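You operate a simulated robot arm through the tools that you are given. There is no shell and no other tool.

The job below is to be done with a simulated robot arm. You get a single attempt, and the scene is never put back.

JOB
Put one ladle of green tea powder into the cup on the blue tile.
Fine: use the white ladle, spill nothing and stand the ladle back; close the jar again. Set down upright: what you pick out.

The check looks at the end state, three seconds after you hand in, the way a careful person would. Anything else that was tipped, shoved, dropped, spilled or broken makes it a failure.

ROBOT AND FRAMES
A 7-joint arm with a three-finger gripper, on a carriage that runs on a rail from [0.007, -0.664] to [-0.018, 1.816] (x, y) and turns from -226 to 107 degrees about z. Base frame: it is fixed where the carriage stands at the start and does not move with it; the origin is on the floor, on the carriage's upright axis, x ahead of it, y to its left, z up; the surface under the hand at the start is at about z = 0.88. Lengths are in m, angles in degrees, forces in N, time in s.
With the tool pointing down near the work surface it reaches from about 0.22 to 0.72 m from the robot's upright axis, wherever it stands. Its first joint turns from -115.0 to 115.0 degrees. Places, roughly: blue hood [0.5, 0.5, 0.9]; clamp knob [0.4, 1.9, 0.9]; grind dial [0.4, 0.9, 1]; heat dial [0.5, 0, 1]; shaker switch [0.4, 1.7, 0.9]; tapper lever [0.4, 1.3, 1]; top of the lab bench [0.6, 0.8, 0.9]; yellow button [0.4, 0.5, 0.9]. Payload 2.69 kg.
Tool frame: the origin (TCP) lies between the finger pads and is the grasp point; the fingertips stand 0.03 m ahead of it; z points along the fingers, y is the line along which they close. The gripper opens to 0.128 m. The gripper's body begins 0.117 m behind the TCP.
Orientation is told as [roll, pitch, yaw] about the base's x, y, z axes, in that order, counted from this pose: with the fingers straight down and closing along the base's y, the tool's x points along the base's -x, its y along +y and its z along -z.

CONTROLS
- The arm moves only by the tool nudge_tool. Its argument "plan" is a list of rows, each a list of 2 entries, a list of its own where there are three numbers: the shift along the base's x, y, z in m, then the turn, a rotation vector about the base's x, y, z in degrees. In form: [[[tx, ty, tz], [wx, wy, wz]], ...]. A call has 1 to 20 rows; each row shifts and turns the commanded pose from where the row before left it. "jaw" is the opening, from 0 (shut) to 1 (fully open), set as the call begins (left out, the last holds). A row lasts 0.2 s, in which the tool goes at most 0.05 m and 8.6 degrees; a call with a longer step from one row to the next is refused whole, and so is a gripper value outside its range. Where a pose cannot be reached the arm comes as near as it can. A force on the tool above 40 N (or 10 N above the force at the start of the call, whichever is more), or a blocked arm, ends the call early, and 0.2 s more pass. Each finger halts on what it meets, pressing with about 38 N; the grip force reading is that of the motor and also rises with nothing between the fingers. The clock runs only during rows and for 0.2 s after the last one: add rows that do not move to give the fingers time. The reply holds the time, the measured pose of the TCP, the force on the tool along the base axes, the opening and the grip force, in the units named above and with some noise, with the torque about the TCP (base axes, N m) and any sound that the robot's microphone picked up.
- Cameras (640 x 400 px; columns grow to the right, rows downward): "scene" is now at [0.0115, 0.1493, 1.7405]; the picture's right is [-0.18, -0.98, 0.00], its down [-0.83, 0.15, -0.53] and it looks along [0.52, -0.10, -0.85] (base axes); focal length 286 px, centre (320, 200). "wrist" rides on the gripper at [0.058, 0.054, -0.131] in the tool frame; the picture's right is [-0.68, 0.74, 0.00], its down [-0.62, -0.57, -0.55] and it looks along [-0.40, -0.37, 0.84] (tool axes); focal length 234 px, centre (320, 200).
- capture(camera): a new picture of that camera. No time passes.
- slide_trunk(by): slides the trunk up (or, below 0, down) by that many m; the arm and the scene camera ride with it, the base frame stays. It gives what a move gives, with no picture.
- base_move(legs): drives the robot by 1 to 6 legs, each [ahead, left, turn to the left] in m, m and degrees, along the robot's own axes; the way and the turn of a leg run together, so that a leg with both is an arc; at most 1.5 m and 180 degrees a leg. The arm and the cameras ride along, it lands a little off, and it stops where it bumps. It keeps to its track: a leg is cut to what the track allows. It gives what a move gives.
- aim_head(pan, tilt): turns the head with the scene camera to pan (to the left, within 155 degrees either way) and tilt (down, from -29 to 69), counted from straight ahead of the robot. It gives what a move gives.
- measure_at(camera, pixels): there is no depth. For up to 12 entries [column, row, z] of the newest picture of that camera ("zoom" is the newest enlarged one), the place [x, y] in the base frame at which the ray of that pixel passes the height z, good to about 0.002 m, but the place of the scene camera against the robot may be out by one fixed shift of up to 0.012 m in any direction. No time passes.
- inspect(camera, box): a new picture of the part [left, top, right, bottom] of that camera's present view, enlarged. No time passes.
- hand_in(): hands the job in; it is judged then, once.

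Leave the gripper open and the arm clear of the work at the hand-in unless told otherwise.

The tools are called after "Call:" by a JSON object that holds its "fn" and its "kwargs". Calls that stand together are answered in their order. nudge_tool: Moves the arm, as the interface text tells. Its arguments: {"type":"object","properties":{"plan":{"type":"array","items":{"type":"array"}},"jaw":{"type":"number"}},"required":["plan"]} The other tools are called the same way: slide_trunk (by) slides the trunk up or down; base_move (legs) drives the base; aim_head (pan, tilt) turns the head that bears the scene camera; capture (camera) takes a picture; measure_at (camera, pixels) gives the place at which the rays of pixels pass given heights; inspect (camera, box) takes an enlarged picture of a part of a camera's view; hand_in () hands the job in.

At the start:

```text
time: 0.0
position: [0.448, -0.1268, 1.2751]
tcp_rot: [0.0, 0.0, 0.0]
wrist_force: [0.0, -0.6, 0.5]
moment: [0.02, 0.01, -0.05]
gripper_width: 0.1279
finger_force: 0.0
trunk travel left (down, up): [-0.925, 0.065]
robot x, y, heading: [-0.0002, -0.0041, -0.0]
head pan, tilt: [-10.4, 57.8]
```

scene: 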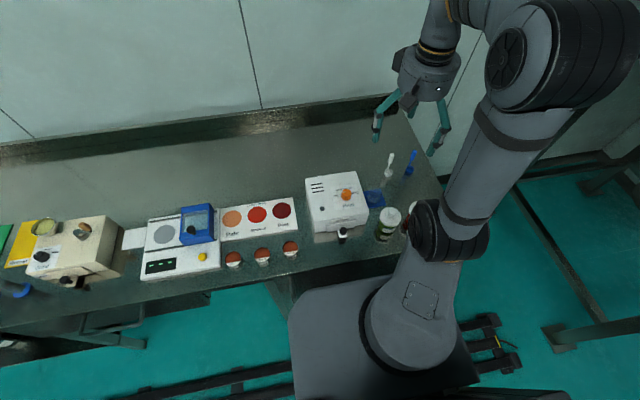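
wrist: 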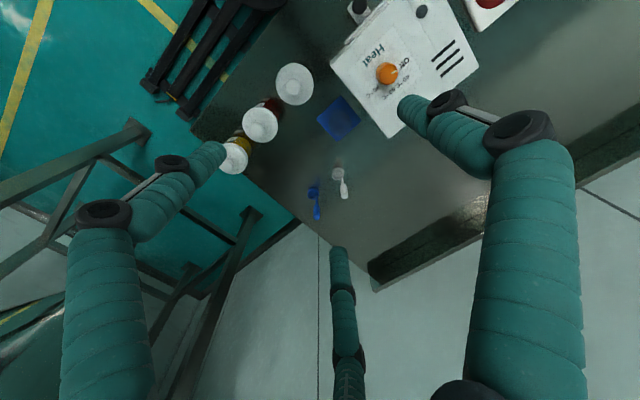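

I'll start by looking at the bench more closely: the jars near (390,220), the ladles near (390,165) and (410,160), and the blue tile near (375,198) in the scene view.

Call:
{"fn": "inspect", "kwargs": {"camera": "scene", "box": [300, 140, 460, 250]}}

Call:
{"fn": "inspect", "kwargs": {"camera": "wrist", "box": [200, 40, 420, 240]}}

Call:
{"fn": "inspect", "kwargs": {"camera": "scene", "box": [130, 180, 310, 300]}}

Call:
{"fn": "inspect", "kwargs": {"camera": "scene", "box": [0, 190, 160, 310]}}

```text
3.64 times, centred on (380, 195) of scene
```

zoom: 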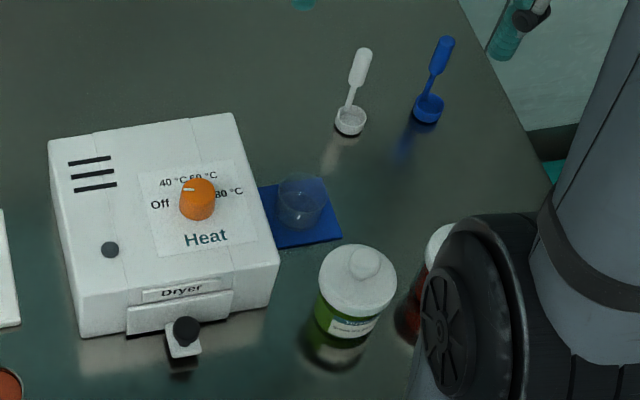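

```text
2.00 times, centred on (310, 140) of wrist
```

zoom: 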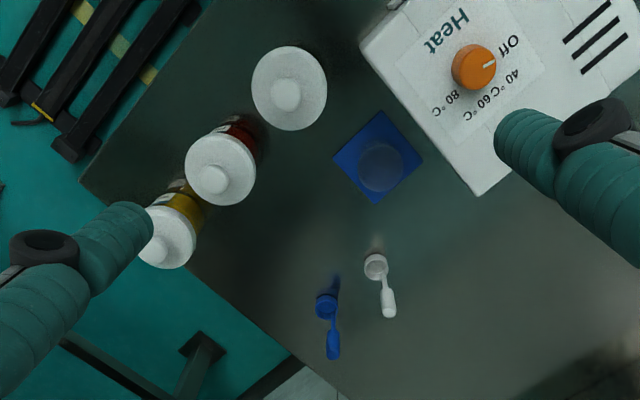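

```text
3.33 times, centred on (220, 240) of scene
```

zoom: 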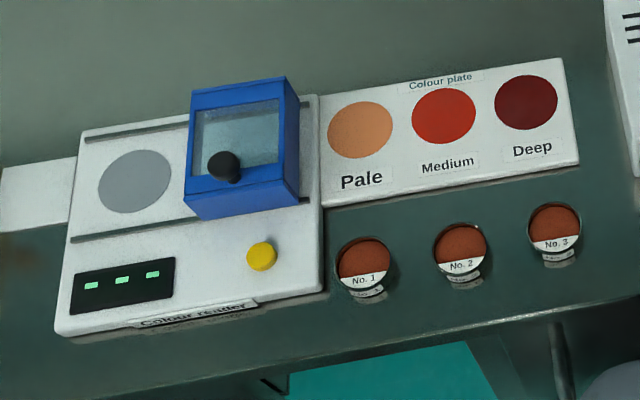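

```text
3.33 times, centred on (80, 250) of scene
```

zoom: 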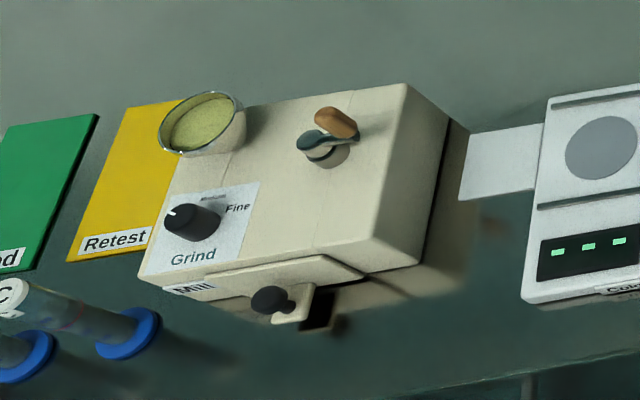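

I see a green-filled jar at about (388,222) with a white knobbed lid, a red and a yellow jar partly hidden by the arm, the blue tile with a clear cup, and white and blue ladles standing on their bowls. Next I'll zoom on labels and measure places.

Call:
{"fn": "inspect", "kwargs": {"camera": "scene", "box": [370, 195, 420, 245]}}

Call:
{"fn": "inspect", "kwargs": {"camera": "scene", "box": [355, 140, 435, 210]}}

Call:
{"fn": "inspect", "kwargs": {"camera": "wrist", "box": [290, 150, 370, 230]}}

Call:
{"fn": "inspect", "kwargs": {"camera": "wrist", "box": [210, 50, 350, 190]}}

Call:
{"fn": "measure_at", "kwargs": {"camera": "wrist", "pixels": [[295, 84, 0.88], [295, 84, 0.98], [337, 174, 0.88], [343, 195, 0.88], [343, 195, 1.0], [312, 193, 0.88], [317, 217, 1.0], [338, 118, 0.88], [345, 124, 0.9], [260, 125, 0.98], [235, 160, 0.98]]}}

Call:
{"fn": "measure_at", "kwargs": {"camera": "scene", "pixels": [[388, 180, 0.88], [391, 156, 0.88], [391, 156, 1.0], [391, 155, 1.05], [407, 172, 0.88], [375, 198, 0.88], [390, 215, 0.98], [386, 235, 0.88]]}}

```text
8.00 times, centred on (395, 220) of scene
```

zoom: 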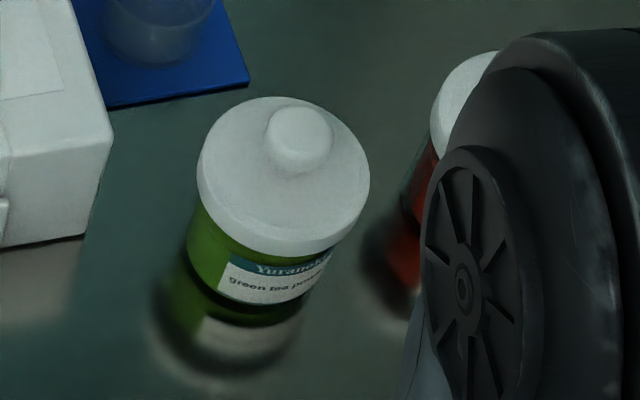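

```text
5.71 times, centred on (395, 175) of scene
```

zoom: 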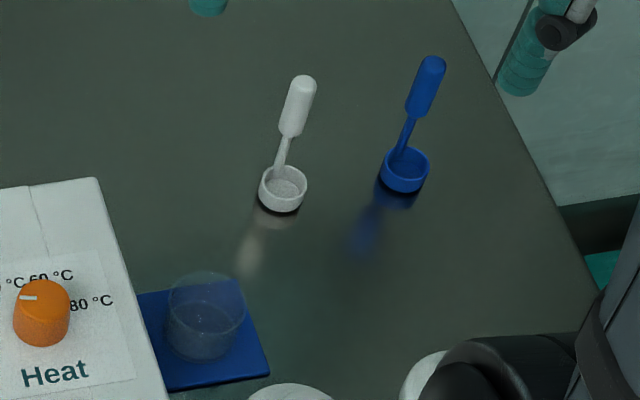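

```text
5.00 times, centred on (330, 190) of wrist
```

zoom: 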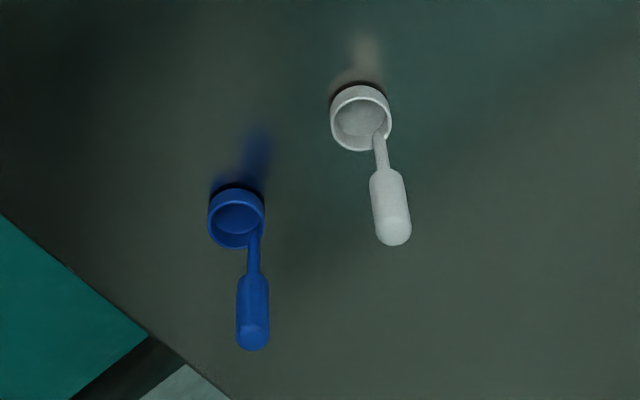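

```text
2.86 times, centred on (280, 120) of wrist
```

zoom: 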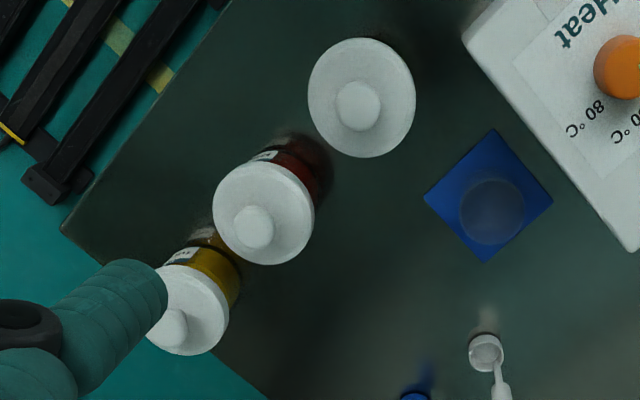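

```text
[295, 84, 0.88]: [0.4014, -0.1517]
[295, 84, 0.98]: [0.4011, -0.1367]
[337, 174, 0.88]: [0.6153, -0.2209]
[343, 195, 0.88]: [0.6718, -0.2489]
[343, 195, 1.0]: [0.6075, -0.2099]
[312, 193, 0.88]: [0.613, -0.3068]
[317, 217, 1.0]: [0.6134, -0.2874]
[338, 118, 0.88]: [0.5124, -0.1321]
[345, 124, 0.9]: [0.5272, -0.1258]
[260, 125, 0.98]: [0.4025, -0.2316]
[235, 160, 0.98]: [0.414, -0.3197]
```

```text
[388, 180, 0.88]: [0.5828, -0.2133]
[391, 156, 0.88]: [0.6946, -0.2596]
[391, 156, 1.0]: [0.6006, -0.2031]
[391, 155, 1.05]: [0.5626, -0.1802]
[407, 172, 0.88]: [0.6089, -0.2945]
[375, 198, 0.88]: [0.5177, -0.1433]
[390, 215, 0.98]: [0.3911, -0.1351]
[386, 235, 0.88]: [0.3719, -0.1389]
```

The green jar's label reads "green tea powder". The white ladle stands on its bowl with a vertical handle at about [0.61, -0.215]. I'll move the hand a bit nearer and higher above the ladle area to look with the wrist camera.

Call:
{"fn": "nudge_tool", "kwargs": {"plan": [[[0.025, -0.015, -0.03], [0, 0, 0]], [[0.025, -0.015, -0.03], [0, 0, 0]], [[0.025, -0.015, -0.03], [0, 0, 0]], [[0.025, -0.015, -0.03], [0, 0, 0]], [[0, 0, 0], [0, 0, 0]]]}}

Call:
{"fn": "capture", "kwargs": {"camera": "wrist"}}

Call:
{"fn": "capture", "kwargs": {"camera": "scene"}}

```text
time: 1.2
position: [0.5471, -0.1862, 1.1561]
tcp_rot: [0.1, 0.0, -0.1]
wrist_force: [-1.5, 0.2, 0.5]
moment: [-0.01, -0.05, 0.0]
gripper_width: 0.1278
finger_force: 0.0
trunk travel left (down, up): [-0.925, 0.065]
robot x, y, heading: [0.0019, -0.0013, 0.1]
head pan, tilt: [-10.4, 57.8]
```

```text
taken
```

wrist: 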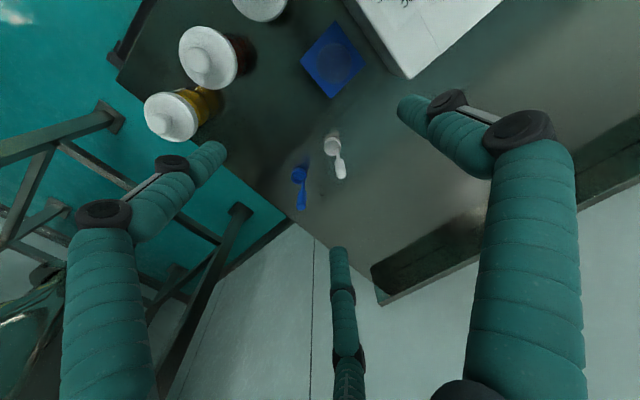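

```text
taken
```

scene: 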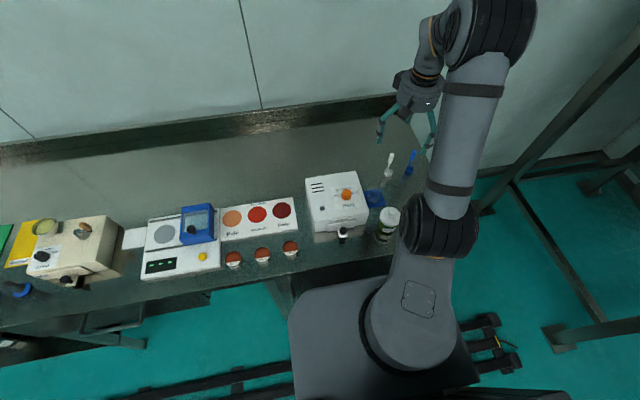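

The wrist view shows the white ladle at about (335,155), blue ladle (300,190). I'll enlarge and measure them, along with the red/yellow jar positions.

Call:
{"fn": "inspect", "kwargs": {"camera": "wrist", "box": [270, 120, 370, 220]}}

Call:
{"fn": "inspect", "kwargs": {"camera": "wrist", "box": [140, 0, 380, 150]}}

Call:
{"fn": "inspect", "kwargs": {"camera": "scene", "box": [360, 60, 460, 240]}}

```text
4.00 times, centred on (320, 170) of wrist
```

zoom: 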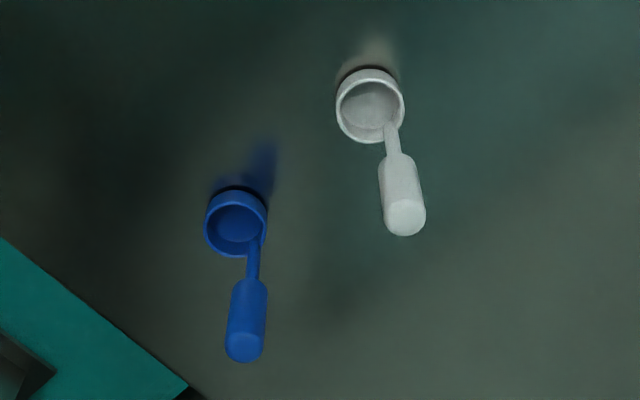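

```text
2.67 times, centred on (260, 75) of wrist
```

zoom: 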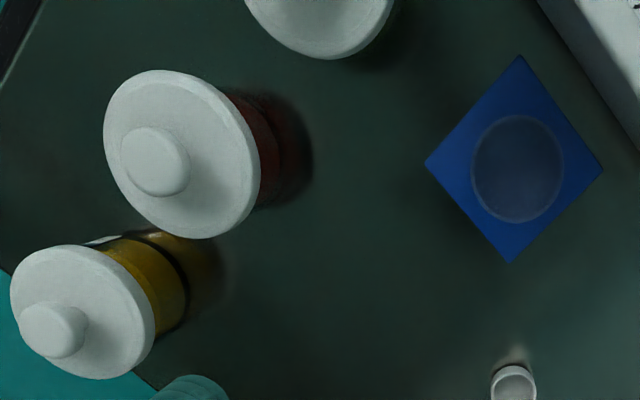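

```text
2.22 times, centred on (410, 150) of scene
```

zoom: 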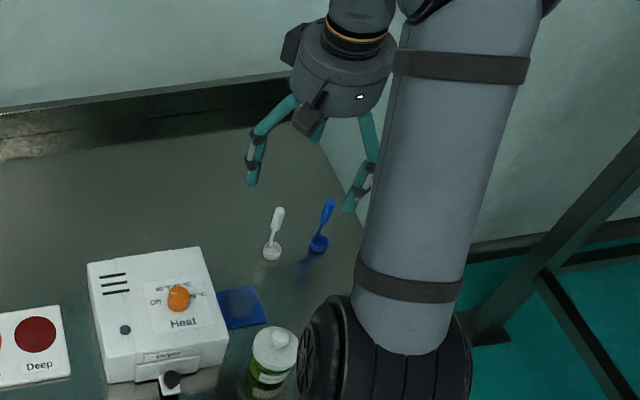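

I'll measure rays for ladle bowl rim, handle tip, and blue ladle in the current wrist view to triangulate with the previous one.

Call:
{"fn": "measure_at", "kwargs": {"camera": "wrist", "pixels": [[332.5, 147, 0.88], [332.5, 147, 0.9], [341.3, 182.5, 0.95], [341.3, 182.5, 0.97], [341.3, 182.5, 1.0], [332.5, 140, 0.88], [299, 187, 0.9], [302, 206, 0.95], [302, 206, 0.97], [333, 62, 0.88], [337, 63, 0.9], [337, 63, 0.92]]}}

Call:
{"fn": "measure_at", "kwargs": {"camera": "scene", "pixels": [[388, 180, 0.88], [388, 178, 0.9], [392, 154, 0.95], [392, 154, 0.97], [392, 154, 1.0], [375.5, 198, 0.88]]}}

```text
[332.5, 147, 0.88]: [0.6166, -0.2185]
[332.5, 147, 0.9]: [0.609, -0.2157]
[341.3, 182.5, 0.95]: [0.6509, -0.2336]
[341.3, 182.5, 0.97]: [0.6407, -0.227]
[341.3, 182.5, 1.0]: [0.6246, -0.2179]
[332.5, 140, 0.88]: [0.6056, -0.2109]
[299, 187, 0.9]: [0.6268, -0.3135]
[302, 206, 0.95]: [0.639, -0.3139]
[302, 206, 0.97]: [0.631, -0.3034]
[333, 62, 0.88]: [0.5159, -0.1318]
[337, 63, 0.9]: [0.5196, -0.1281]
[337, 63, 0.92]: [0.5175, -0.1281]
```

```text
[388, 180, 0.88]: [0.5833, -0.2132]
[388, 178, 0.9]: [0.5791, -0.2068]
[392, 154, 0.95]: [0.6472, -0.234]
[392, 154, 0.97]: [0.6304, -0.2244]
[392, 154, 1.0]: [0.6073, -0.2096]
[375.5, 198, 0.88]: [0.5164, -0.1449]
```

The stem attaches on the far (+x) side of the bowl, rising vertically; bowl diameter is about 30 mm. Now I'll measure corners of the dryer box, cup and jar in the scene view and table edges in the wrist view, to plan free space.

Call:
{"fn": "measure_at", "kwargs": {"camera": "scene", "pixels": [[366.3, 223.3, 0.88], [369, 212.9, 0.96], [369, 212.9, 0.98], [355.8, 171.1, 0.96], [355.8, 171.1, 0.98], [388.5, 173.2, 0.89], [344, 240, 0.9], [376, 190, 0.92]]}}

Call:
{"fn": "measure_at", "kwargs": {"camera": "wrist", "pixels": [[408, 78, 0.88], [408, 78, 0.96], [290, 215, 0.88], [230, 165, 0.88], [118, 72, 0.88], [375, 300, 0.88]]}}

Call:
{"fn": "inspect", "kwargs": {"camera": "wrist", "box": [340, 0, 500, 100]}}

```text
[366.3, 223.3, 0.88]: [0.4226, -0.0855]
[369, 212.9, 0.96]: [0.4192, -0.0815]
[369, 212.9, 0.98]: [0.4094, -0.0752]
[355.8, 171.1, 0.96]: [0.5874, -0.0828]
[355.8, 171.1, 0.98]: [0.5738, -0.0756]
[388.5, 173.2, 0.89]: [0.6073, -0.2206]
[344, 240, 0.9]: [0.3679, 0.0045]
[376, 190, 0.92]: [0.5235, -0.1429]
```

```text
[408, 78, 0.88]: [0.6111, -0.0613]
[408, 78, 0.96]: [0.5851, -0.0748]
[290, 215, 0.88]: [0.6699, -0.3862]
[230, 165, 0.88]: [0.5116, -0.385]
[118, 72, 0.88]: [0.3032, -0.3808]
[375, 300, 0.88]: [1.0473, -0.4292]
```

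```text
4.00 times, centred on (420, 50) of wrist
```

zoom: 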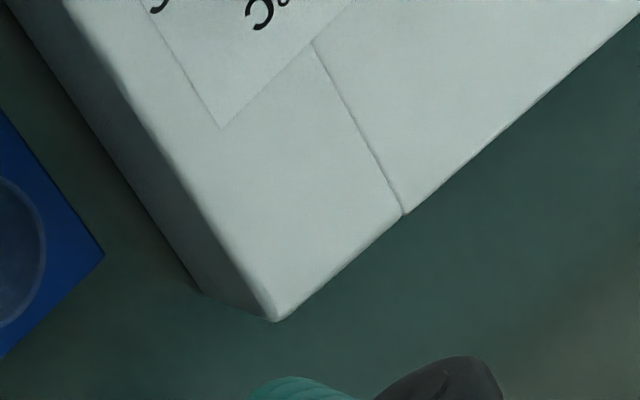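

Dryer box spans about x 0.42–0.585, y > -0.08, top near 0.96. Table's right edge is at y ≈ -0.385. Next I move the hand above the green jar (about [0.40, -0.137]) to look at its lid closely.

Call:
{"fn": "nudge_tool", "kwargs": {"plan": [[[-0.037, 0.0123, -0.007], [0, 0, 0]], [[-0.037, 0.0123, -0.007], [0, 0, 0]], [[-0.037, 0.0123, -0.007], [0, 0, 0]], [[-0.037, 0.0123, -0.007], [0, 0, 0]], [[0, 0, 0], [0, 0, 0]]], "jaw": 0.4}}

Call:
{"fn": "capture", "kwargs": {"camera": "wrist"}}

Call:
{"fn": "capture", "kwargs": {"camera": "scene"}}

```text
time: 2.4
position: [0.398, -0.1401, 1.1283]
tcp_rot: [0.0, 0.1, 0.0]
wrist_force: [0.1, 0.7, 0.5]
moment: [0.04, 0.04, 0.05]
gripper_width: 0.0513
finger_force: 0.1
trunk travel left (down, up): [-0.925, 0.065]
robot x, y, heading: [-0.0045, -0.0023, -0.0]
head pan, tilt: [-10.4, 57.8]
```

```text
taken
```

wrist: 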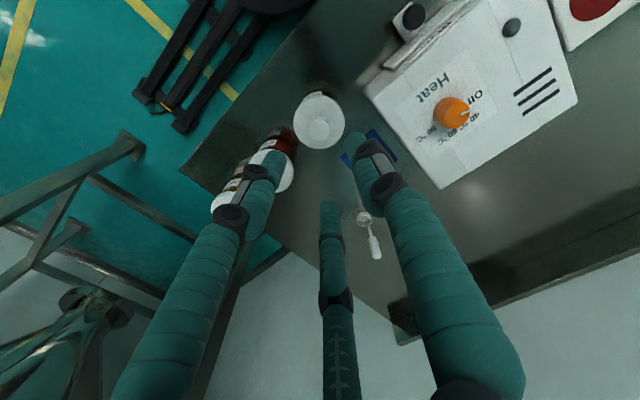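

```text
taken
```

scene: 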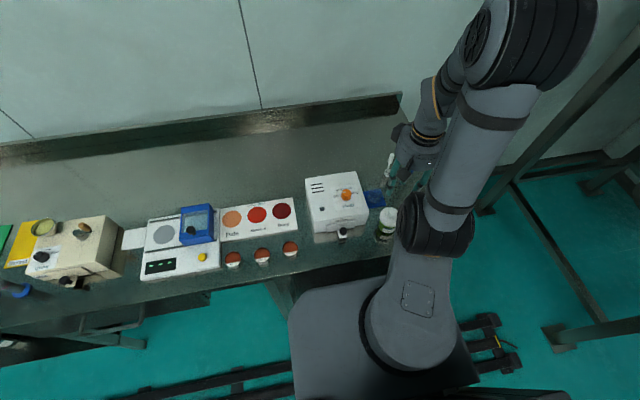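

The hand is above the green jar. I'll enlarge the wrist view to see the lid knob and finger layout.

Call:
{"fn": "inspect", "kwargs": {"camera": "wrist", "box": [200, 60, 440, 240]}}

Call:
{"fn": "inspect", "kwargs": {"camera": "scene", "box": [350, 130, 450, 250]}}

```text
2.22 times, centred on (320, 150) of wrist
```

zoom: 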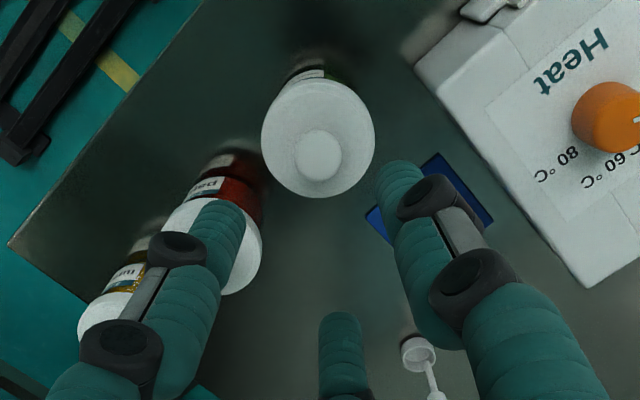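

```text
3.33 times, centred on (400, 190) of scene
```

zoom: 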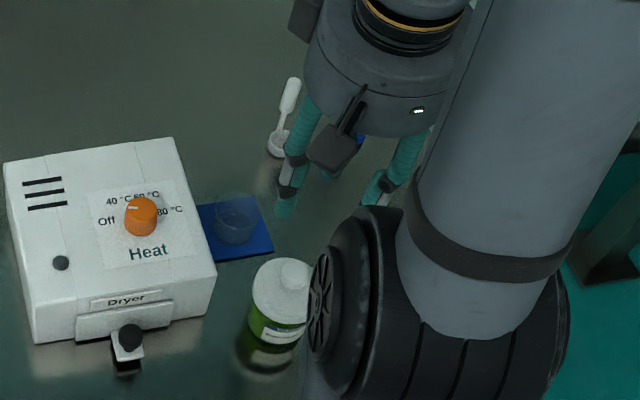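

I'll measure the lid knob centre (319,130), lid disc, and nearby items in this wrist view.

Call:
{"fn": "measure_at", "kwargs": {"camera": "wrist", "pixels": [[319.1, 129.7, 0.96], [319.1, 129.7, 0.98], [319.1, 129.7, 1.0], [319, 121, 0.94], [319, 121, 0.96], [319, 121, 0.98], [362, 216, 0.89], [362, 207, 0.88]]}}

Call:
{"fn": "measure_at", "kwargs": {"camera": "scene", "pixels": [[390.8, 212, 0.96], [390.8, 212, 0.98], [390.8, 212, 1.0], [386, 234, 0.88]]}}

```text
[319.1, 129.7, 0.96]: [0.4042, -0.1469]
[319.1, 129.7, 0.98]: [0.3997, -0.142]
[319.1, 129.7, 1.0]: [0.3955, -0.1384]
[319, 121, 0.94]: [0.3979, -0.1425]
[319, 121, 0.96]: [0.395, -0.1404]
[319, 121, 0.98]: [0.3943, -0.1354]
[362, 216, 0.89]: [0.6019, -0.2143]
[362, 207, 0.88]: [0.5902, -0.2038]
```

```text
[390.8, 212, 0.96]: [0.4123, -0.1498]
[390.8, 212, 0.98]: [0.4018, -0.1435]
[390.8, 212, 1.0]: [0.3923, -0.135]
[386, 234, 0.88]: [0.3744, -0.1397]
```

The knob top is near [0.403, -0.145, 0.965]. Before planning the motions, I'll look around to the right for the steel frame, since I may shift the base to the right along the rail.

Call:
{"fn": "aim_head", "kwargs": {"pan": -50, "tilt": 45}}

Call:
{"fn": "capture", "kwargs": {"camera": "scene"}}

```text
time: 3.5
position: [0.3978, -0.1401, 1.1284]
tcp_rot: [0.0, 0.1, 0.0]
wrist_force: [-0.2, 0.4, -0.8]
moment: [0.01, 0.0, 0.01]
gripper_width: 0.0513
finger_force: 0.1
trunk travel left (down, up): [-0.925, 0.065]
robot x, y, heading: [-0.0023, 0.0025, -0.0]
head pan, tilt: [-50.0, 45.0]
```

```text
taken
```

scene: 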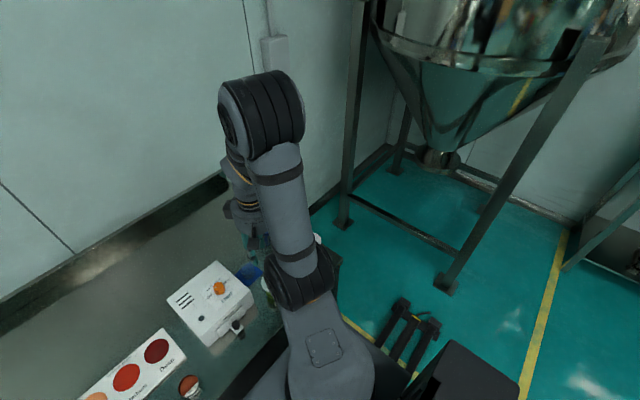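

A hopper on a steel frame stands to the right. I'll measure its feet on the floor and the upper parts to see how near it is.

Call:
{"fn": "measure_at", "kwargs": {"camera": "scene", "pixels": [[343, 222, 0.0], [445, 290, 0.0], [590, 45, 1.6], [590, 45, 1.2], [345, 150, 1.0], [490, 200, 0.8], [410, 300, 0.0], [430, 350, 0.0]]}}

```text
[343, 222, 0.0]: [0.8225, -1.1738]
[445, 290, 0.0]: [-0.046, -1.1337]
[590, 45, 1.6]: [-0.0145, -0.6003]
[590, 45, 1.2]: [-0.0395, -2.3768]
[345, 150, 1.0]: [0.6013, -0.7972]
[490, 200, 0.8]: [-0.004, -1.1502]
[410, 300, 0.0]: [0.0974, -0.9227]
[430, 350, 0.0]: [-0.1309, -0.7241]
```

The frame is around y = -1.15, well away. I'll shift the base 0.2 m to the right so the work is in front of the robot, and re-aim the head.

Call:
{"fn": "base_move", "kwargs": {"legs": [[0, -0.2, 0]]}}

Call:
{"fn": "aim_head", "kwargs": {"pan": 0, "tilt": 57}}

Call:
{"fn": "capture", "kwargs": {"camera": "scene"}}

Call:
{"fn": "capture", "kwargs": {"camera": "wrist"}}

```text
time: 5.0
position: [0.4006, -0.3355, 1.1275]
tcp_rot: [0.0, 0.0, 0.0]
wrist_force: [-0.5, 0.7, 0.1]
moment: [0.05, 0.03, 0.02]
gripper_width: 0.051
finger_force: 0.0
trunk travel left (down, up): [-0.925, 0.065]
robot x, y, heading: [0.0034, -0.1961, 0.1]
head pan, tilt: [-50.0, 45.0]
```

```text
time: 6.2
position: [0.3995, -0.3366, 1.1277]
tcp_rot: [0.0, 0.0, 0.0]
wrist_force: [-0.4, 0.7, -0.5]
moment: [0.02, 0.0, -0.01]
gripper_width: 0.0514
finger_force: 0.1
trunk travel left (down, up): [-0.925, 0.065]
robot x, y, heading: [-0.0008, -0.196, 0.1]
head pan, tilt: [0.0, 57.0]
```

```text
taken
```

scene: 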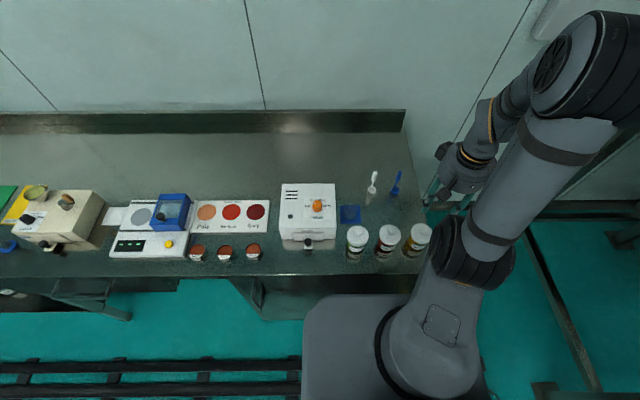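

```text
taken
```

wrist: 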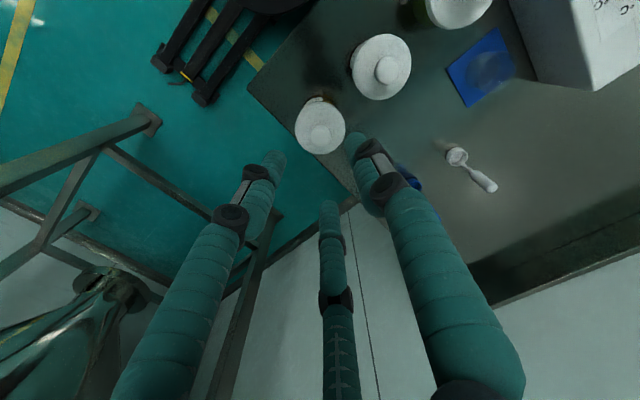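

Now all three jars, the tile, cup and both ladles are clear in the scene view. Enlarging that area.

Call:
{"fn": "inspect", "kwargs": {"camera": "scene", "box": [330, 160, 430, 270]}}

Call:
{"fn": "inspect", "kwargs": {"camera": "scene", "box": [335, 215, 380, 265]}}

Call:
{"fn": "inspect", "kwargs": {"camera": "scene", "box": [335, 165, 410, 225]}}

Call:
{"fn": "inspect", "kwargs": {"camera": "wrist", "box": [430, 120, 530, 210]}}

```text
3.64 times, centred on (380, 215) of scene
```

zoom: 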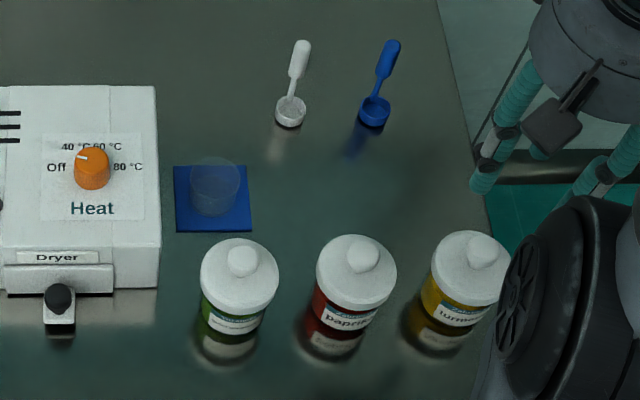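

```text
8.00 times, centred on (358, 240) of scene
```

zoom: 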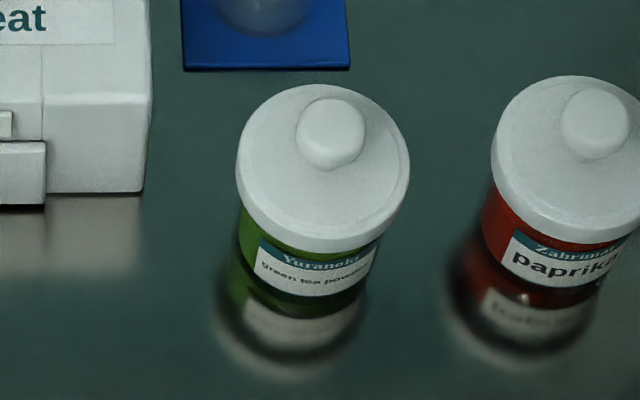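

```text
6.67 times, centred on (372, 195) of scene
```

zoom: 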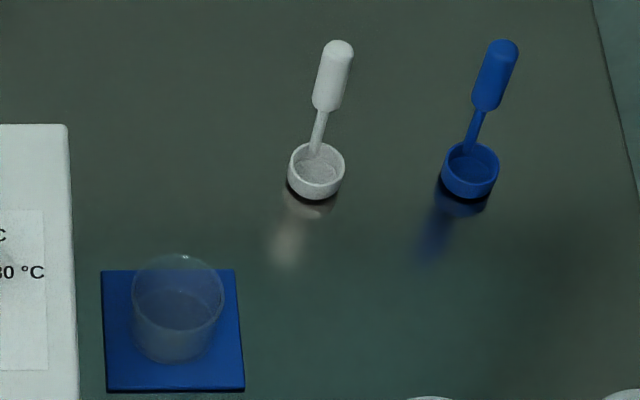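

```text
4.44 times, centred on (480, 165) of wrist
```

zoom: 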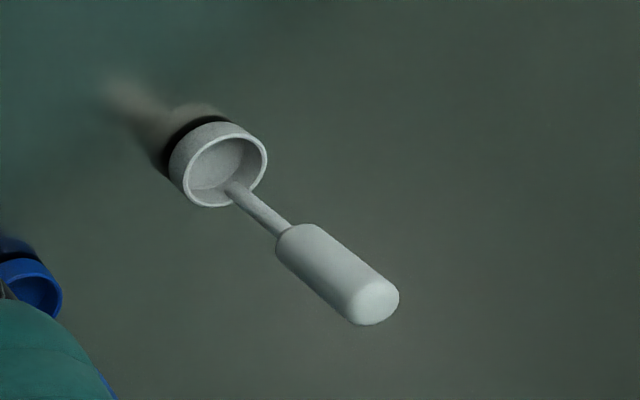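

This wrist view shows the ladle well: rim centre (459,158), grip start (472,174), tip (493,187). Measuring these from both cameras for triangulation.

Call:
{"fn": "measure_at", "kwargs": {"camera": "wrist", "pixels": [[459.3, 158.2, 0.88], [459.3, 158.2, 0.9], [493.1, 187.5, 0.94], [493.1, 187.5, 0.96], [493.1, 187.5, 0.98], [493.1, 187.5, 1.0], [472.1, 174, 0.92], [472.1, 174, 0.94], [487, 68, 0.88], [388, 70, 0.96], [319, 130, 0.96]]}}

Call:
{"fn": "measure_at", "kwargs": {"camera": "scene", "pixels": [[371.5, 189.5, 0.89], [374.7, 173, 0.94], [374.7, 173, 0.96], [374.7, 173, 0.98], [374.7, 173, 1.0], [370, 194, 0.88], [348.5, 214, 0.88], [359.4, 226, 0.96], [359.4, 226, 0.98], [357, 255, 0.88]]}}

```text
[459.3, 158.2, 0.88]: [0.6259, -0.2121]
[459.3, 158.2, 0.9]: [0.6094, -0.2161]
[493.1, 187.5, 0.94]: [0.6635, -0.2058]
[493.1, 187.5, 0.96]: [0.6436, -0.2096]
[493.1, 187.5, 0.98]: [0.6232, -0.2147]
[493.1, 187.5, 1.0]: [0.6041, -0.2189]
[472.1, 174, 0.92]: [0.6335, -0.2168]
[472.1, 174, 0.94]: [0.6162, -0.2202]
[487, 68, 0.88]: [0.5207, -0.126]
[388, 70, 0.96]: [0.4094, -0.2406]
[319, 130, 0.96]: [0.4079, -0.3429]
```

```text
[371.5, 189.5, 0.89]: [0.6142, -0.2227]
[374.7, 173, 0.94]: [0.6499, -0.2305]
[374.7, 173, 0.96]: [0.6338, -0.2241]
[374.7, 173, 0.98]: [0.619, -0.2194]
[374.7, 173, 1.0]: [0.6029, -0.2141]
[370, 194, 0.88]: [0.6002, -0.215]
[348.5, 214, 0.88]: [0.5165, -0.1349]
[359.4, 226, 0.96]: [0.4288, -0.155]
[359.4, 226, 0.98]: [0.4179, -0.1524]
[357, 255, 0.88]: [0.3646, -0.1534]
```

The ladle: rim centre ≈ [0.611, -0.2155, 0.897], handle axis ≈ [0.6235, -0.215], top ≈ 0.98. To get heights of the jar and knob I'll swing the hand to the left front and tilt it -50° about x so the wrist camera looks nearly level at the jar; this also tests the tilted reach.

Call:
{"fn": "nudge_tool", "kwargs": {"plan": [[[-0.01, 0.041, 0.005], [-5, 0, 0]], [[-0.01, 0.041, 0.005], [-5, 0, 0]], [[-0.01, 0.041, 0], [-5, 0, 0]], [[-0.01, 0.041, 0], [-5, 0, 0]], [[-0.01, 0.041, 0], [-5, 0, 0]], [[-0.01, 0.041, 0], [-5, 0, 0]], [[-0.01, 0.041, 0], [-5, 0, 0]], [[-0.01, 0.041, -0.02], [-5, 0, 0]], [[-0.01, 0.041, -0.03], [-5, 0, 0]], [[-0.01, 0.041, -0.03], [-5, 0, 0]], [[0, 0, 0], [0, 0, 0]]]}}

Call:
{"fn": "capture", "kwargs": {"camera": "wrist"}}

Call:
{"fn": "capture", "kwargs": {"camera": "scene"}}

```text
refused: row 9 steps farther than a row can; nothing moved
```

```text
taken
```

wrist: 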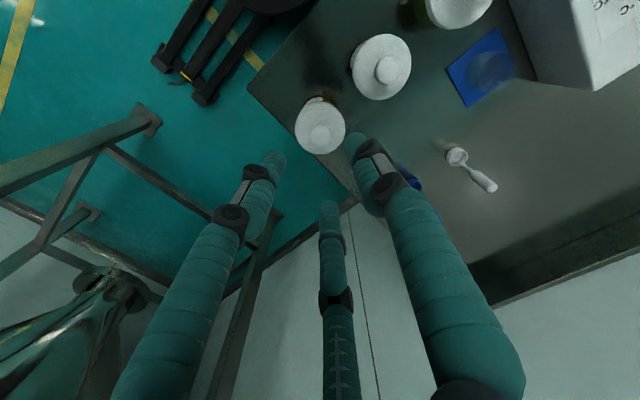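

```text
taken
```

scene: 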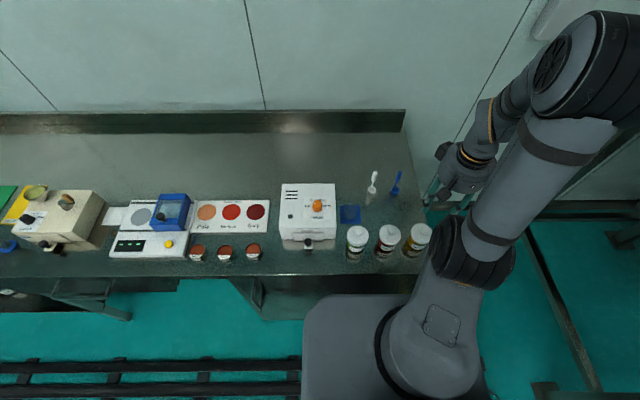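

One row was too long, so nothing moved. Same move again with the descent done in its own rows.

Call:
{"fn": "nudge_tool", "kwargs": {"plan": [[[-0.01, 0.041, 0.005], [-5, 0, 0]], [[-0.01, 0.041, 0.005], [-5, 0, 0]], [[-0.01, 0.041, 0], [-5, 0, 0]], [[-0.01, 0.041, 0], [-5, 0, 0]], [[-0.01, 0.041, 0], [-5, 0, 0]], [[-0.01, 0.041, 0], [-5, 0, 0]], [[-0.01, 0.041, 0], [-5, 0, 0]], [[-0.01, 0.041, 0], [-5, 0, 0]], [[-0.01, 0.041, 0], [-5, 0, 0]], [[-0.01, 0.041, 0], [-5, 0, 0]], [[0, 0, -0.03], [0, 0, 0]], [[0, 0, -0.04], [0, 0, 0]], [[0, 0, 0], [0, 0, 0]]]}}

Call:
{"fn": "capture", "kwargs": {"camera": "wrist"}}

Call:
{"fn": "capture", "kwargs": {"camera": "scene"}}

```text
time: 9.0
position: [0.2978, 0.0758, 1.0693]
tcp_rot: [-49.8, 0.0, 0.1]
wrist_force: [-0.5, -0.2, -0.2]
moment: [0.0, 0.0, 0.0]
gripper_width: 0.0512
finger_force: 0.1
trunk travel left (down, up): [-0.925, 0.065]
robot x, y, heading: [0.0065, -0.199, 0.3]
head pan, tilt: [0.0, 57.0]
```

```text
taken
```

wrist: 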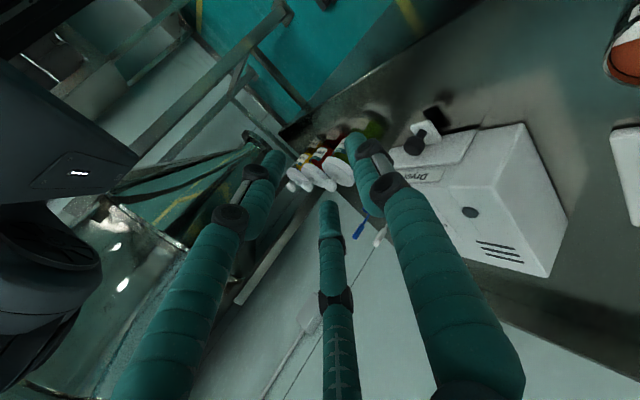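

```text
taken
```

scene: 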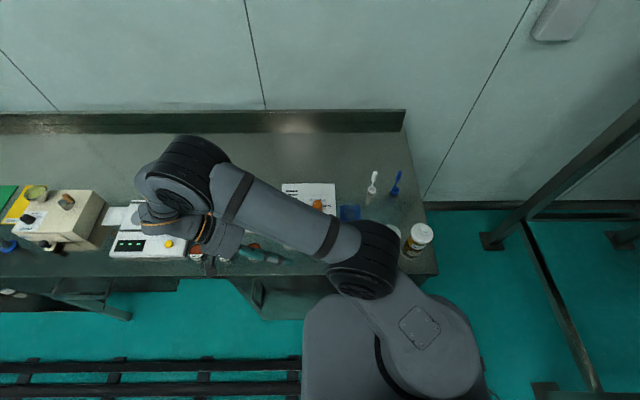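

The tilted pose is reachable. The jars are near (330,160) but partly behind a finger; I'll open the jaw fully to uncover them and enlarge.

Call:
{"fn": "nudge_tool", "kwargs": {"plan": [[[0, 0, 0], [0, 0, 0]], [[0, 0, 0], [0, 0, 0]], [[0, 0, 0], [0, 0, 0]], [[0, 0, 0], [0, 0, 0]], [[0, 0, 0], [0, 0, 0]]], "jaw": 1.0}}

Call:
{"fn": "inspect", "kwargs": {"camera": "wrist", "box": [270, 90, 430, 260]}}

Call:
{"fn": "inspect", "kwargs": {"camera": "wrist", "box": [310, 100, 400, 200]}}

```text
time: 10.2
position: [0.2979, 0.0775, 1.0686]
tcp_rot: [-50.1, 0.0, 0.1]
wrist_force: [-0.5, -0.5, 0.1]
moment: [0.0, 0.03, 0.0]
gripper_width: 0.1282
finger_force: 0.0
trunk travel left (down, up): [-0.925, 0.065]
robot x, y, heading: [0.002, -0.1961, 0.2]
head pan, tilt: [0.0, 57.0]
```

```text
2.35 times, centred on (350, 175) of wrist
```

zoom: 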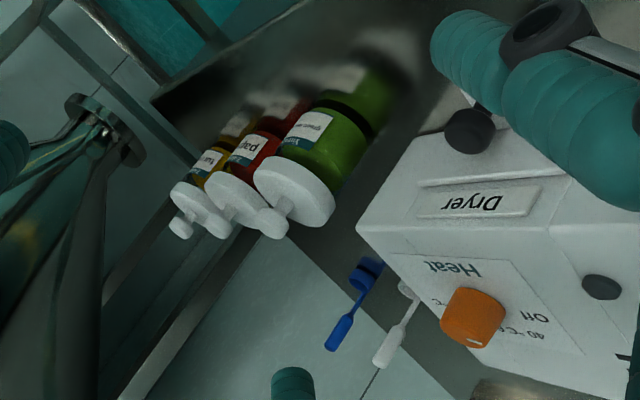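

```text
4.00 times, centred on (355, 150) of wrist
```

zoom: 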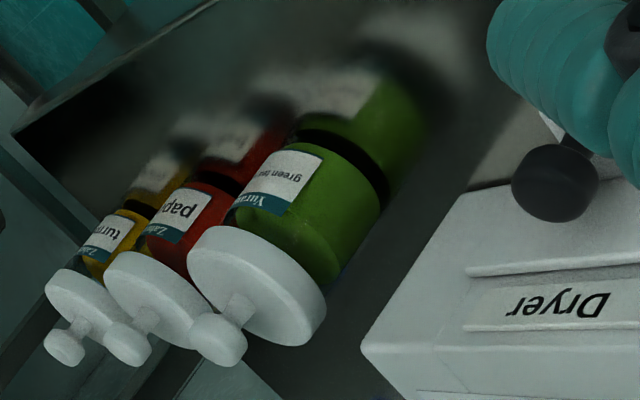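

Very useful: the lid knob is mushroom-shaped (thin neck, wider head), and the jar looks full of green. I'll measure heights from this level view: knob top (328,186), lid top (336,174), jar foot (360,141).

Call:
{"fn": "measure_at", "kwargs": {"camera": "wrist", "pixels": [[328.25, 186.25, 0.97], [328.25, 186.25, 0.98], [336.25, 173.75, 0.94], [336.25, 173.75, 0.95], [360.5, 141.25, 0.87], [360.5, 141.25, 0.88], [334.5, 177, 0.955], [334.5, 177, 0.965]]}}

Call:
{"fn": "inspect", "kwargs": {"camera": "wrist", "box": [312, 130, 382, 200]}}

Call:
{"fn": "inspect", "kwargs": {"camera": "wrist", "box": [340, 190, 400, 250]}}

```text
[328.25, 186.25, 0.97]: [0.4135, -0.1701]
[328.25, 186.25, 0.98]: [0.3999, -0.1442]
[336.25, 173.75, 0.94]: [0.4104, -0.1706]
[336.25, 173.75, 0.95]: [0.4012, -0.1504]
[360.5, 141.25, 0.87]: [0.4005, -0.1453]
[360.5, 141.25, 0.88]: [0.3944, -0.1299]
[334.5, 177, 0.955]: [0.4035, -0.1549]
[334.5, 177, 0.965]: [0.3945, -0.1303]
```

```text
5.71 times, centred on (347, 165) of wrist
```

zoom: 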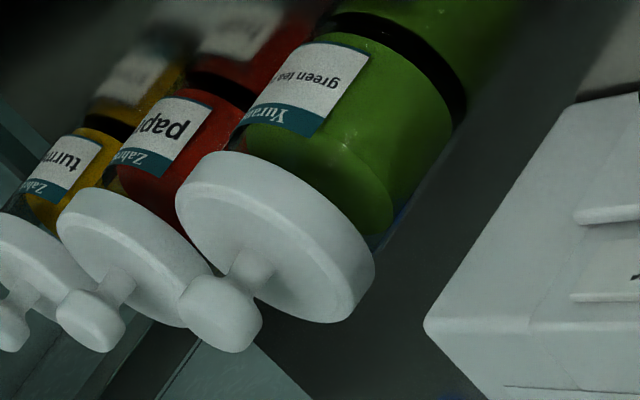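

```text
6.67 times, centred on (370, 220) of wrist
```

zoom: 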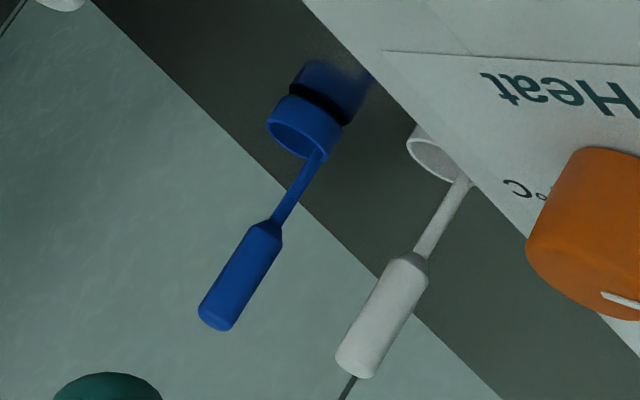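

Knob head is about z 0.967–0.978 with radius 13 mm on a thin neck; lid top ≈ 0.95; jar axis ≈ [0.401, -0.145]. The powder seems to reach nearly up to the lid. Next I bring the hand upright above the jar with the jaw part open.

Call:
{"fn": "nudge_tool", "kwargs": {"plan": [[[0.0103, -0.0222, 0.003], [5, 0, 0]], [[0.0103, -0.0222, 0.003], [5, 0, 0]], [[0.0103, -0.0222, 0.003], [5, 0, 0]], [[0.0103, -0.0222, 0.003], [5, 0, 0]], [[0.0103, -0.0222, 0.003], [5, 0, 0]], [[0.0103, -0.0222, 0], [5, 0, 0]], [[0.0103, -0.0222, 0], [5, 0, 0]], [[0.0103, -0.0222, 0], [5, 0, 0]], [[0.0103, -0.0222, 0], [5, 0, 0]], [[0.0103, -0.0222, 0], [5, 0, 0]], [[0, 0, 0], [0, 0, 0]]], "jaw": 0.45}}

Call:
{"fn": "inspect", "kwargs": {"camera": "wrist", "box": [240, 80, 400, 230]}}

Call:
{"fn": "capture", "kwargs": {"camera": "scene"}}

```text
time: 12.6
position: [0.4049, -0.1449, 1.0851]
tcp_rot: [0.0, -0.1, 0.1]
wrist_force: [-0.2, -0.6, 0.0]
moment: [-0.03, -0.01, 0.05]
gripper_width: 0.0577
finger_force: 0.0
trunk travel left (down, up): [-0.925, 0.065]
robot x, y, heading: [-0.0032, -0.1948, 0.3]
head pan, tilt: [0.0, 57.0]
```

```text
2.67 times, centred on (320, 155) of wrist
```

zoom: 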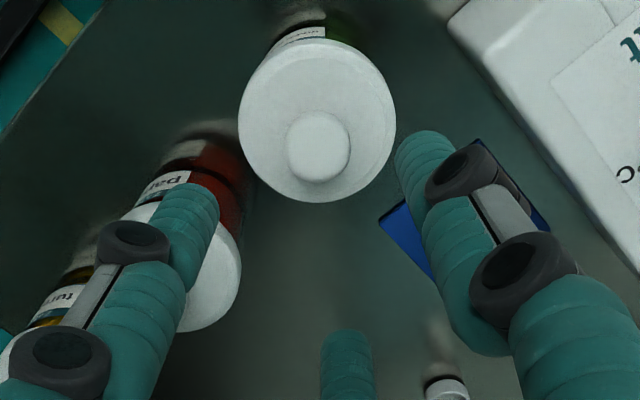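

```text
taken
```

scene: 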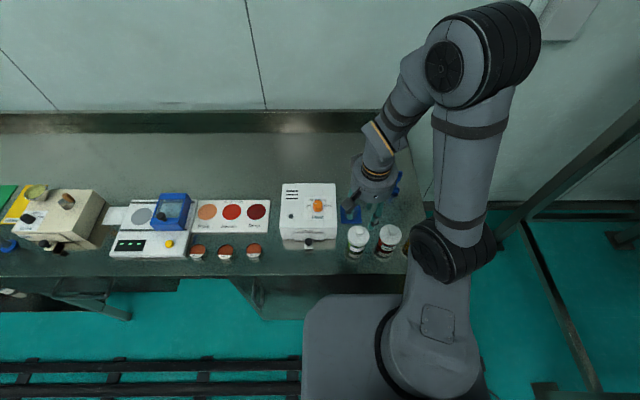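

I'll measure the knob centre at (319,135) at heights 0.97–0.98 to align the hand.

Call:
{"fn": "measure_at", "kwargs": {"camera": "wrist", "pixels": [[319.3, 135.1, 0.97], [319.3, 135.1, 0.978], [319.3, 135.1, 0.985], [319, 120, 0.95], [319, 120, 0.945]]}}

Call:
{"fn": "inspect", "kwargs": {"camera": "scene", "box": [330, 150, 430, 270]}}

```text
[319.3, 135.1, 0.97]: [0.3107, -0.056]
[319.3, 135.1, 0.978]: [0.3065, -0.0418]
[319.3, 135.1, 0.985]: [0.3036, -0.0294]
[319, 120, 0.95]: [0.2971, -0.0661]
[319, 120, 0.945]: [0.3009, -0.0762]
```

```text
3.33 times, centred on (380, 210) of scene
```

zoom: 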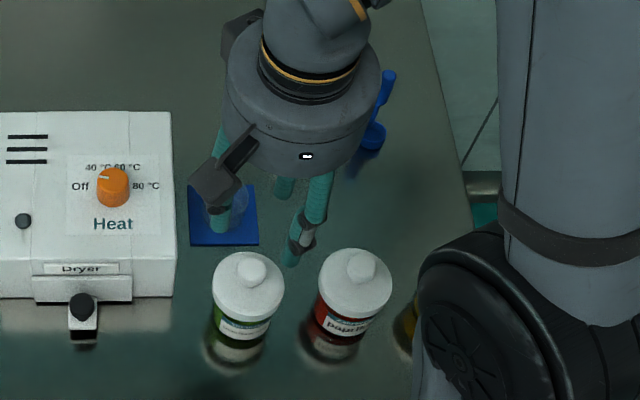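

The measure used the older picture; I'll take a fresh wrist picture and measure again.

Call:
{"fn": "capture", "kwargs": {"camera": "wrist"}}

Call:
{"fn": "measure_at", "kwargs": {"camera": "wrist", "pixels": [[319.3, 135.1, 0.97], [319.3, 135.1, 0.978], [319.3, 135.1, 0.985], [319, 122, 0.95], [319, 122, 0.945]]}}

```text
taken
```

wrist: 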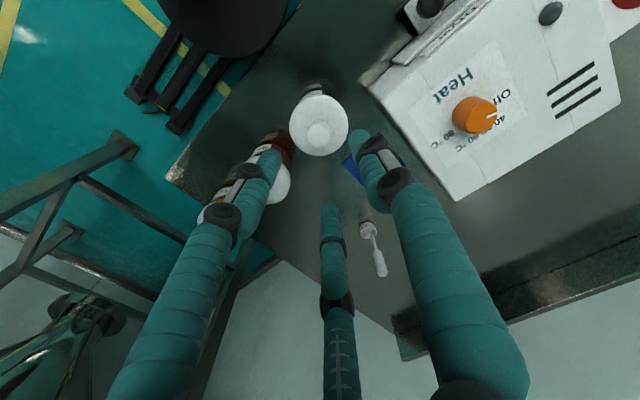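

```text
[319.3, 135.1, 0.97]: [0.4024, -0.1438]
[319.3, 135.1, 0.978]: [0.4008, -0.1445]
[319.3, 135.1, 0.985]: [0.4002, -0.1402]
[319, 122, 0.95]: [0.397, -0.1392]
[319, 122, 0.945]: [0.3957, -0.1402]
```

Knob centre ≈ [0.401, -0.143]. I'll shift slightly and descend so the fingertips straddle the knob head (TCP z ≈ 0.988), then check.

Call:
{"fn": "nudge_tool", "kwargs": {"plan": [[[-0.004, 0.001, -0.02], [0, 0, 0]], [[0, 0, -0.025], [0, 0, 0]], [[0, 0, -0.02], [0, 0, 0]], [[0, 0, -0.015], [0, 0, 0]], [[0, 0, -0.01], [0, 0, 0]], [[0, 0, -0.007], [0, 0, 0]], [[0, 0, 0], [0, 0, 0]]]}}

Call:
{"fn": "capture", "kwargs": {"camera": "wrist"}}

Call:
{"fn": "inspect", "kwargs": {"camera": "wrist", "box": [240, 100, 400, 250]}}

Call:
{"fn": "inspect", "kwargs": {"camera": "scene", "box": [330, 190, 410, 270]}}

```text
time: 14.2
position: [0.3987, -0.1457, 0.9871]
tcp_rot: [0.1, -0.1, 0.1]
wrist_force: [-0.1, -0.1, -0.5]
moment: [-0.01, -0.01, 0.01]
gripper_width: 0.0578
finger_force: 0.1
trunk travel left (down, up): [-0.925, 0.065]
robot x, y, heading: [0.0016, -0.1965, 0.2]
head pan, tilt: [0.0, 57.0]
```

```text
taken
```

wrist: 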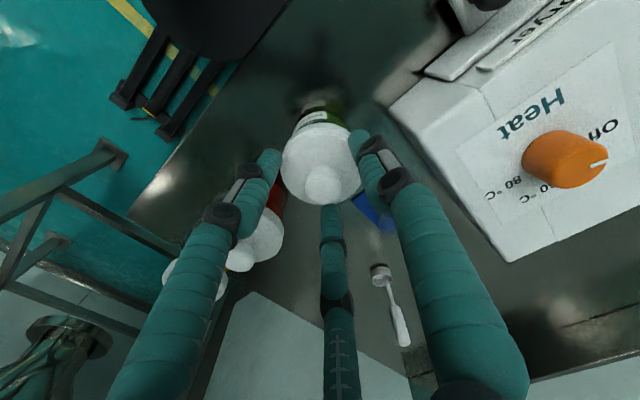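

```text
2.67 times, centred on (320, 175) of wrist
```

zoom: 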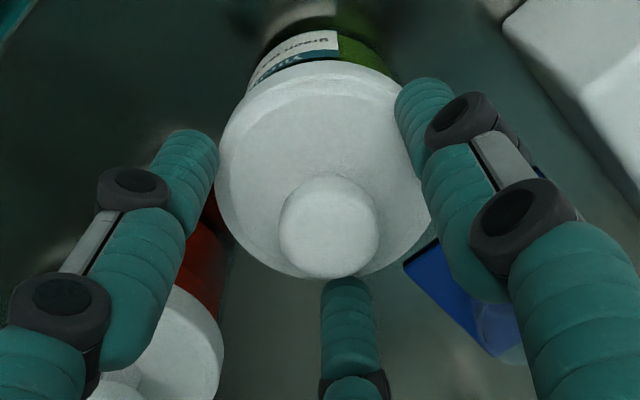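

```text
5.00 times, centred on (370, 230) of scene
```

zoom: 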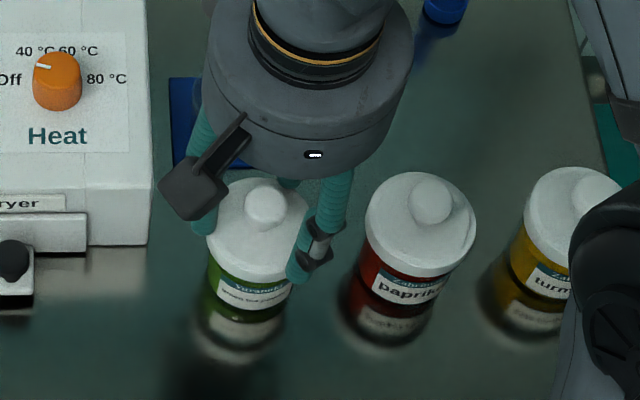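

The fingers straddle the knob; it's about 2 mm off centre toward +x/+y. I'll correct and close on the knob.

Call:
{"fn": "nudge_tool", "kwargs": {"plan": [[[0.002, 0.002, 0], [0, 0, 0]], [[0, 0, 0], [0, 0, 0]]]}}

Call:
{"fn": "nudge_tool", "kwargs": {"plan": [[[0, 0, 0], [0, 0, 0]], [[0, 0, 0], [0, 0, 0]], [[0, 0, 0], [0, 0, 0]], [[0, 0, 0], [0, 0, 0]], [[0, 0, 0], [0, 0, 0]]], "jaw": 0.0}}

Call:
{"fn": "inspect", "kwargs": {"camera": "wrist", "box": [240, 100, 400, 250]}}

Call:
{"fn": "inspect", "kwargs": {"camera": "scene", "box": [330, 190, 410, 270]}}

```text
time: 14.8
position: [0.4, -0.1441, 0.9876]
tcp_rot: [0.0, 0.0, 0.2]
wrist_force: [0.5, -0.4, 0.3]
moment: [0.02, 0.0, -0.01]
gripper_width: 0.0577
finger_force: 0.0
trunk travel left (down, up): [-0.925, 0.065]
robot x, y, heading: [0.0034, -0.1937, 0.0]
head pan, tilt: [0.0, 57.0]
```

```text
time: 16.0
position: [0.3995, -0.1443, 0.9868]
tcp_rot: [0.0, 0.1, 0.1]
wrist_force: [1.1, -0.5, -0.3]
moment: [0.03, -0.01, 0.0]
gripper_width: 0.0226
finger_force: 38.2
trunk travel left (down, up): [-0.925, 0.065]
robot x, y, heading: [0.0022, -0.1961, 0.1]
head pan, tilt: [0.0, 57.0]
heard: snap
```

```text
2.67 times, centred on (320, 175) of wrist
```

zoom: 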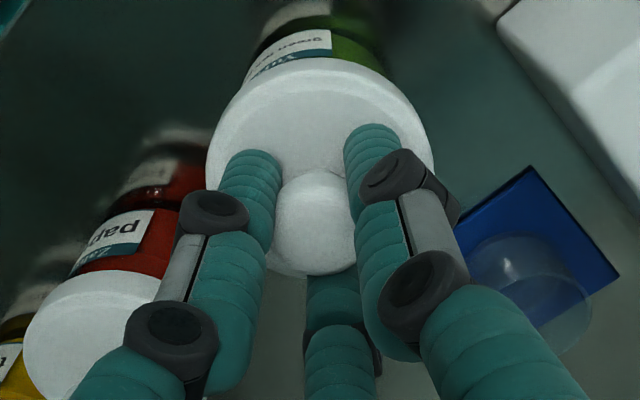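

```text
5.00 times, centred on (370, 230) of scene
```

zoom: 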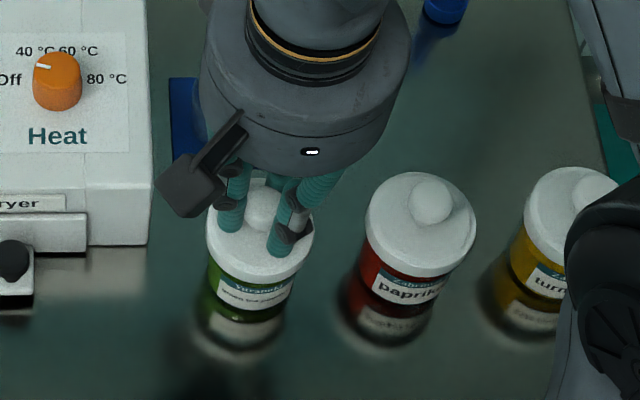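

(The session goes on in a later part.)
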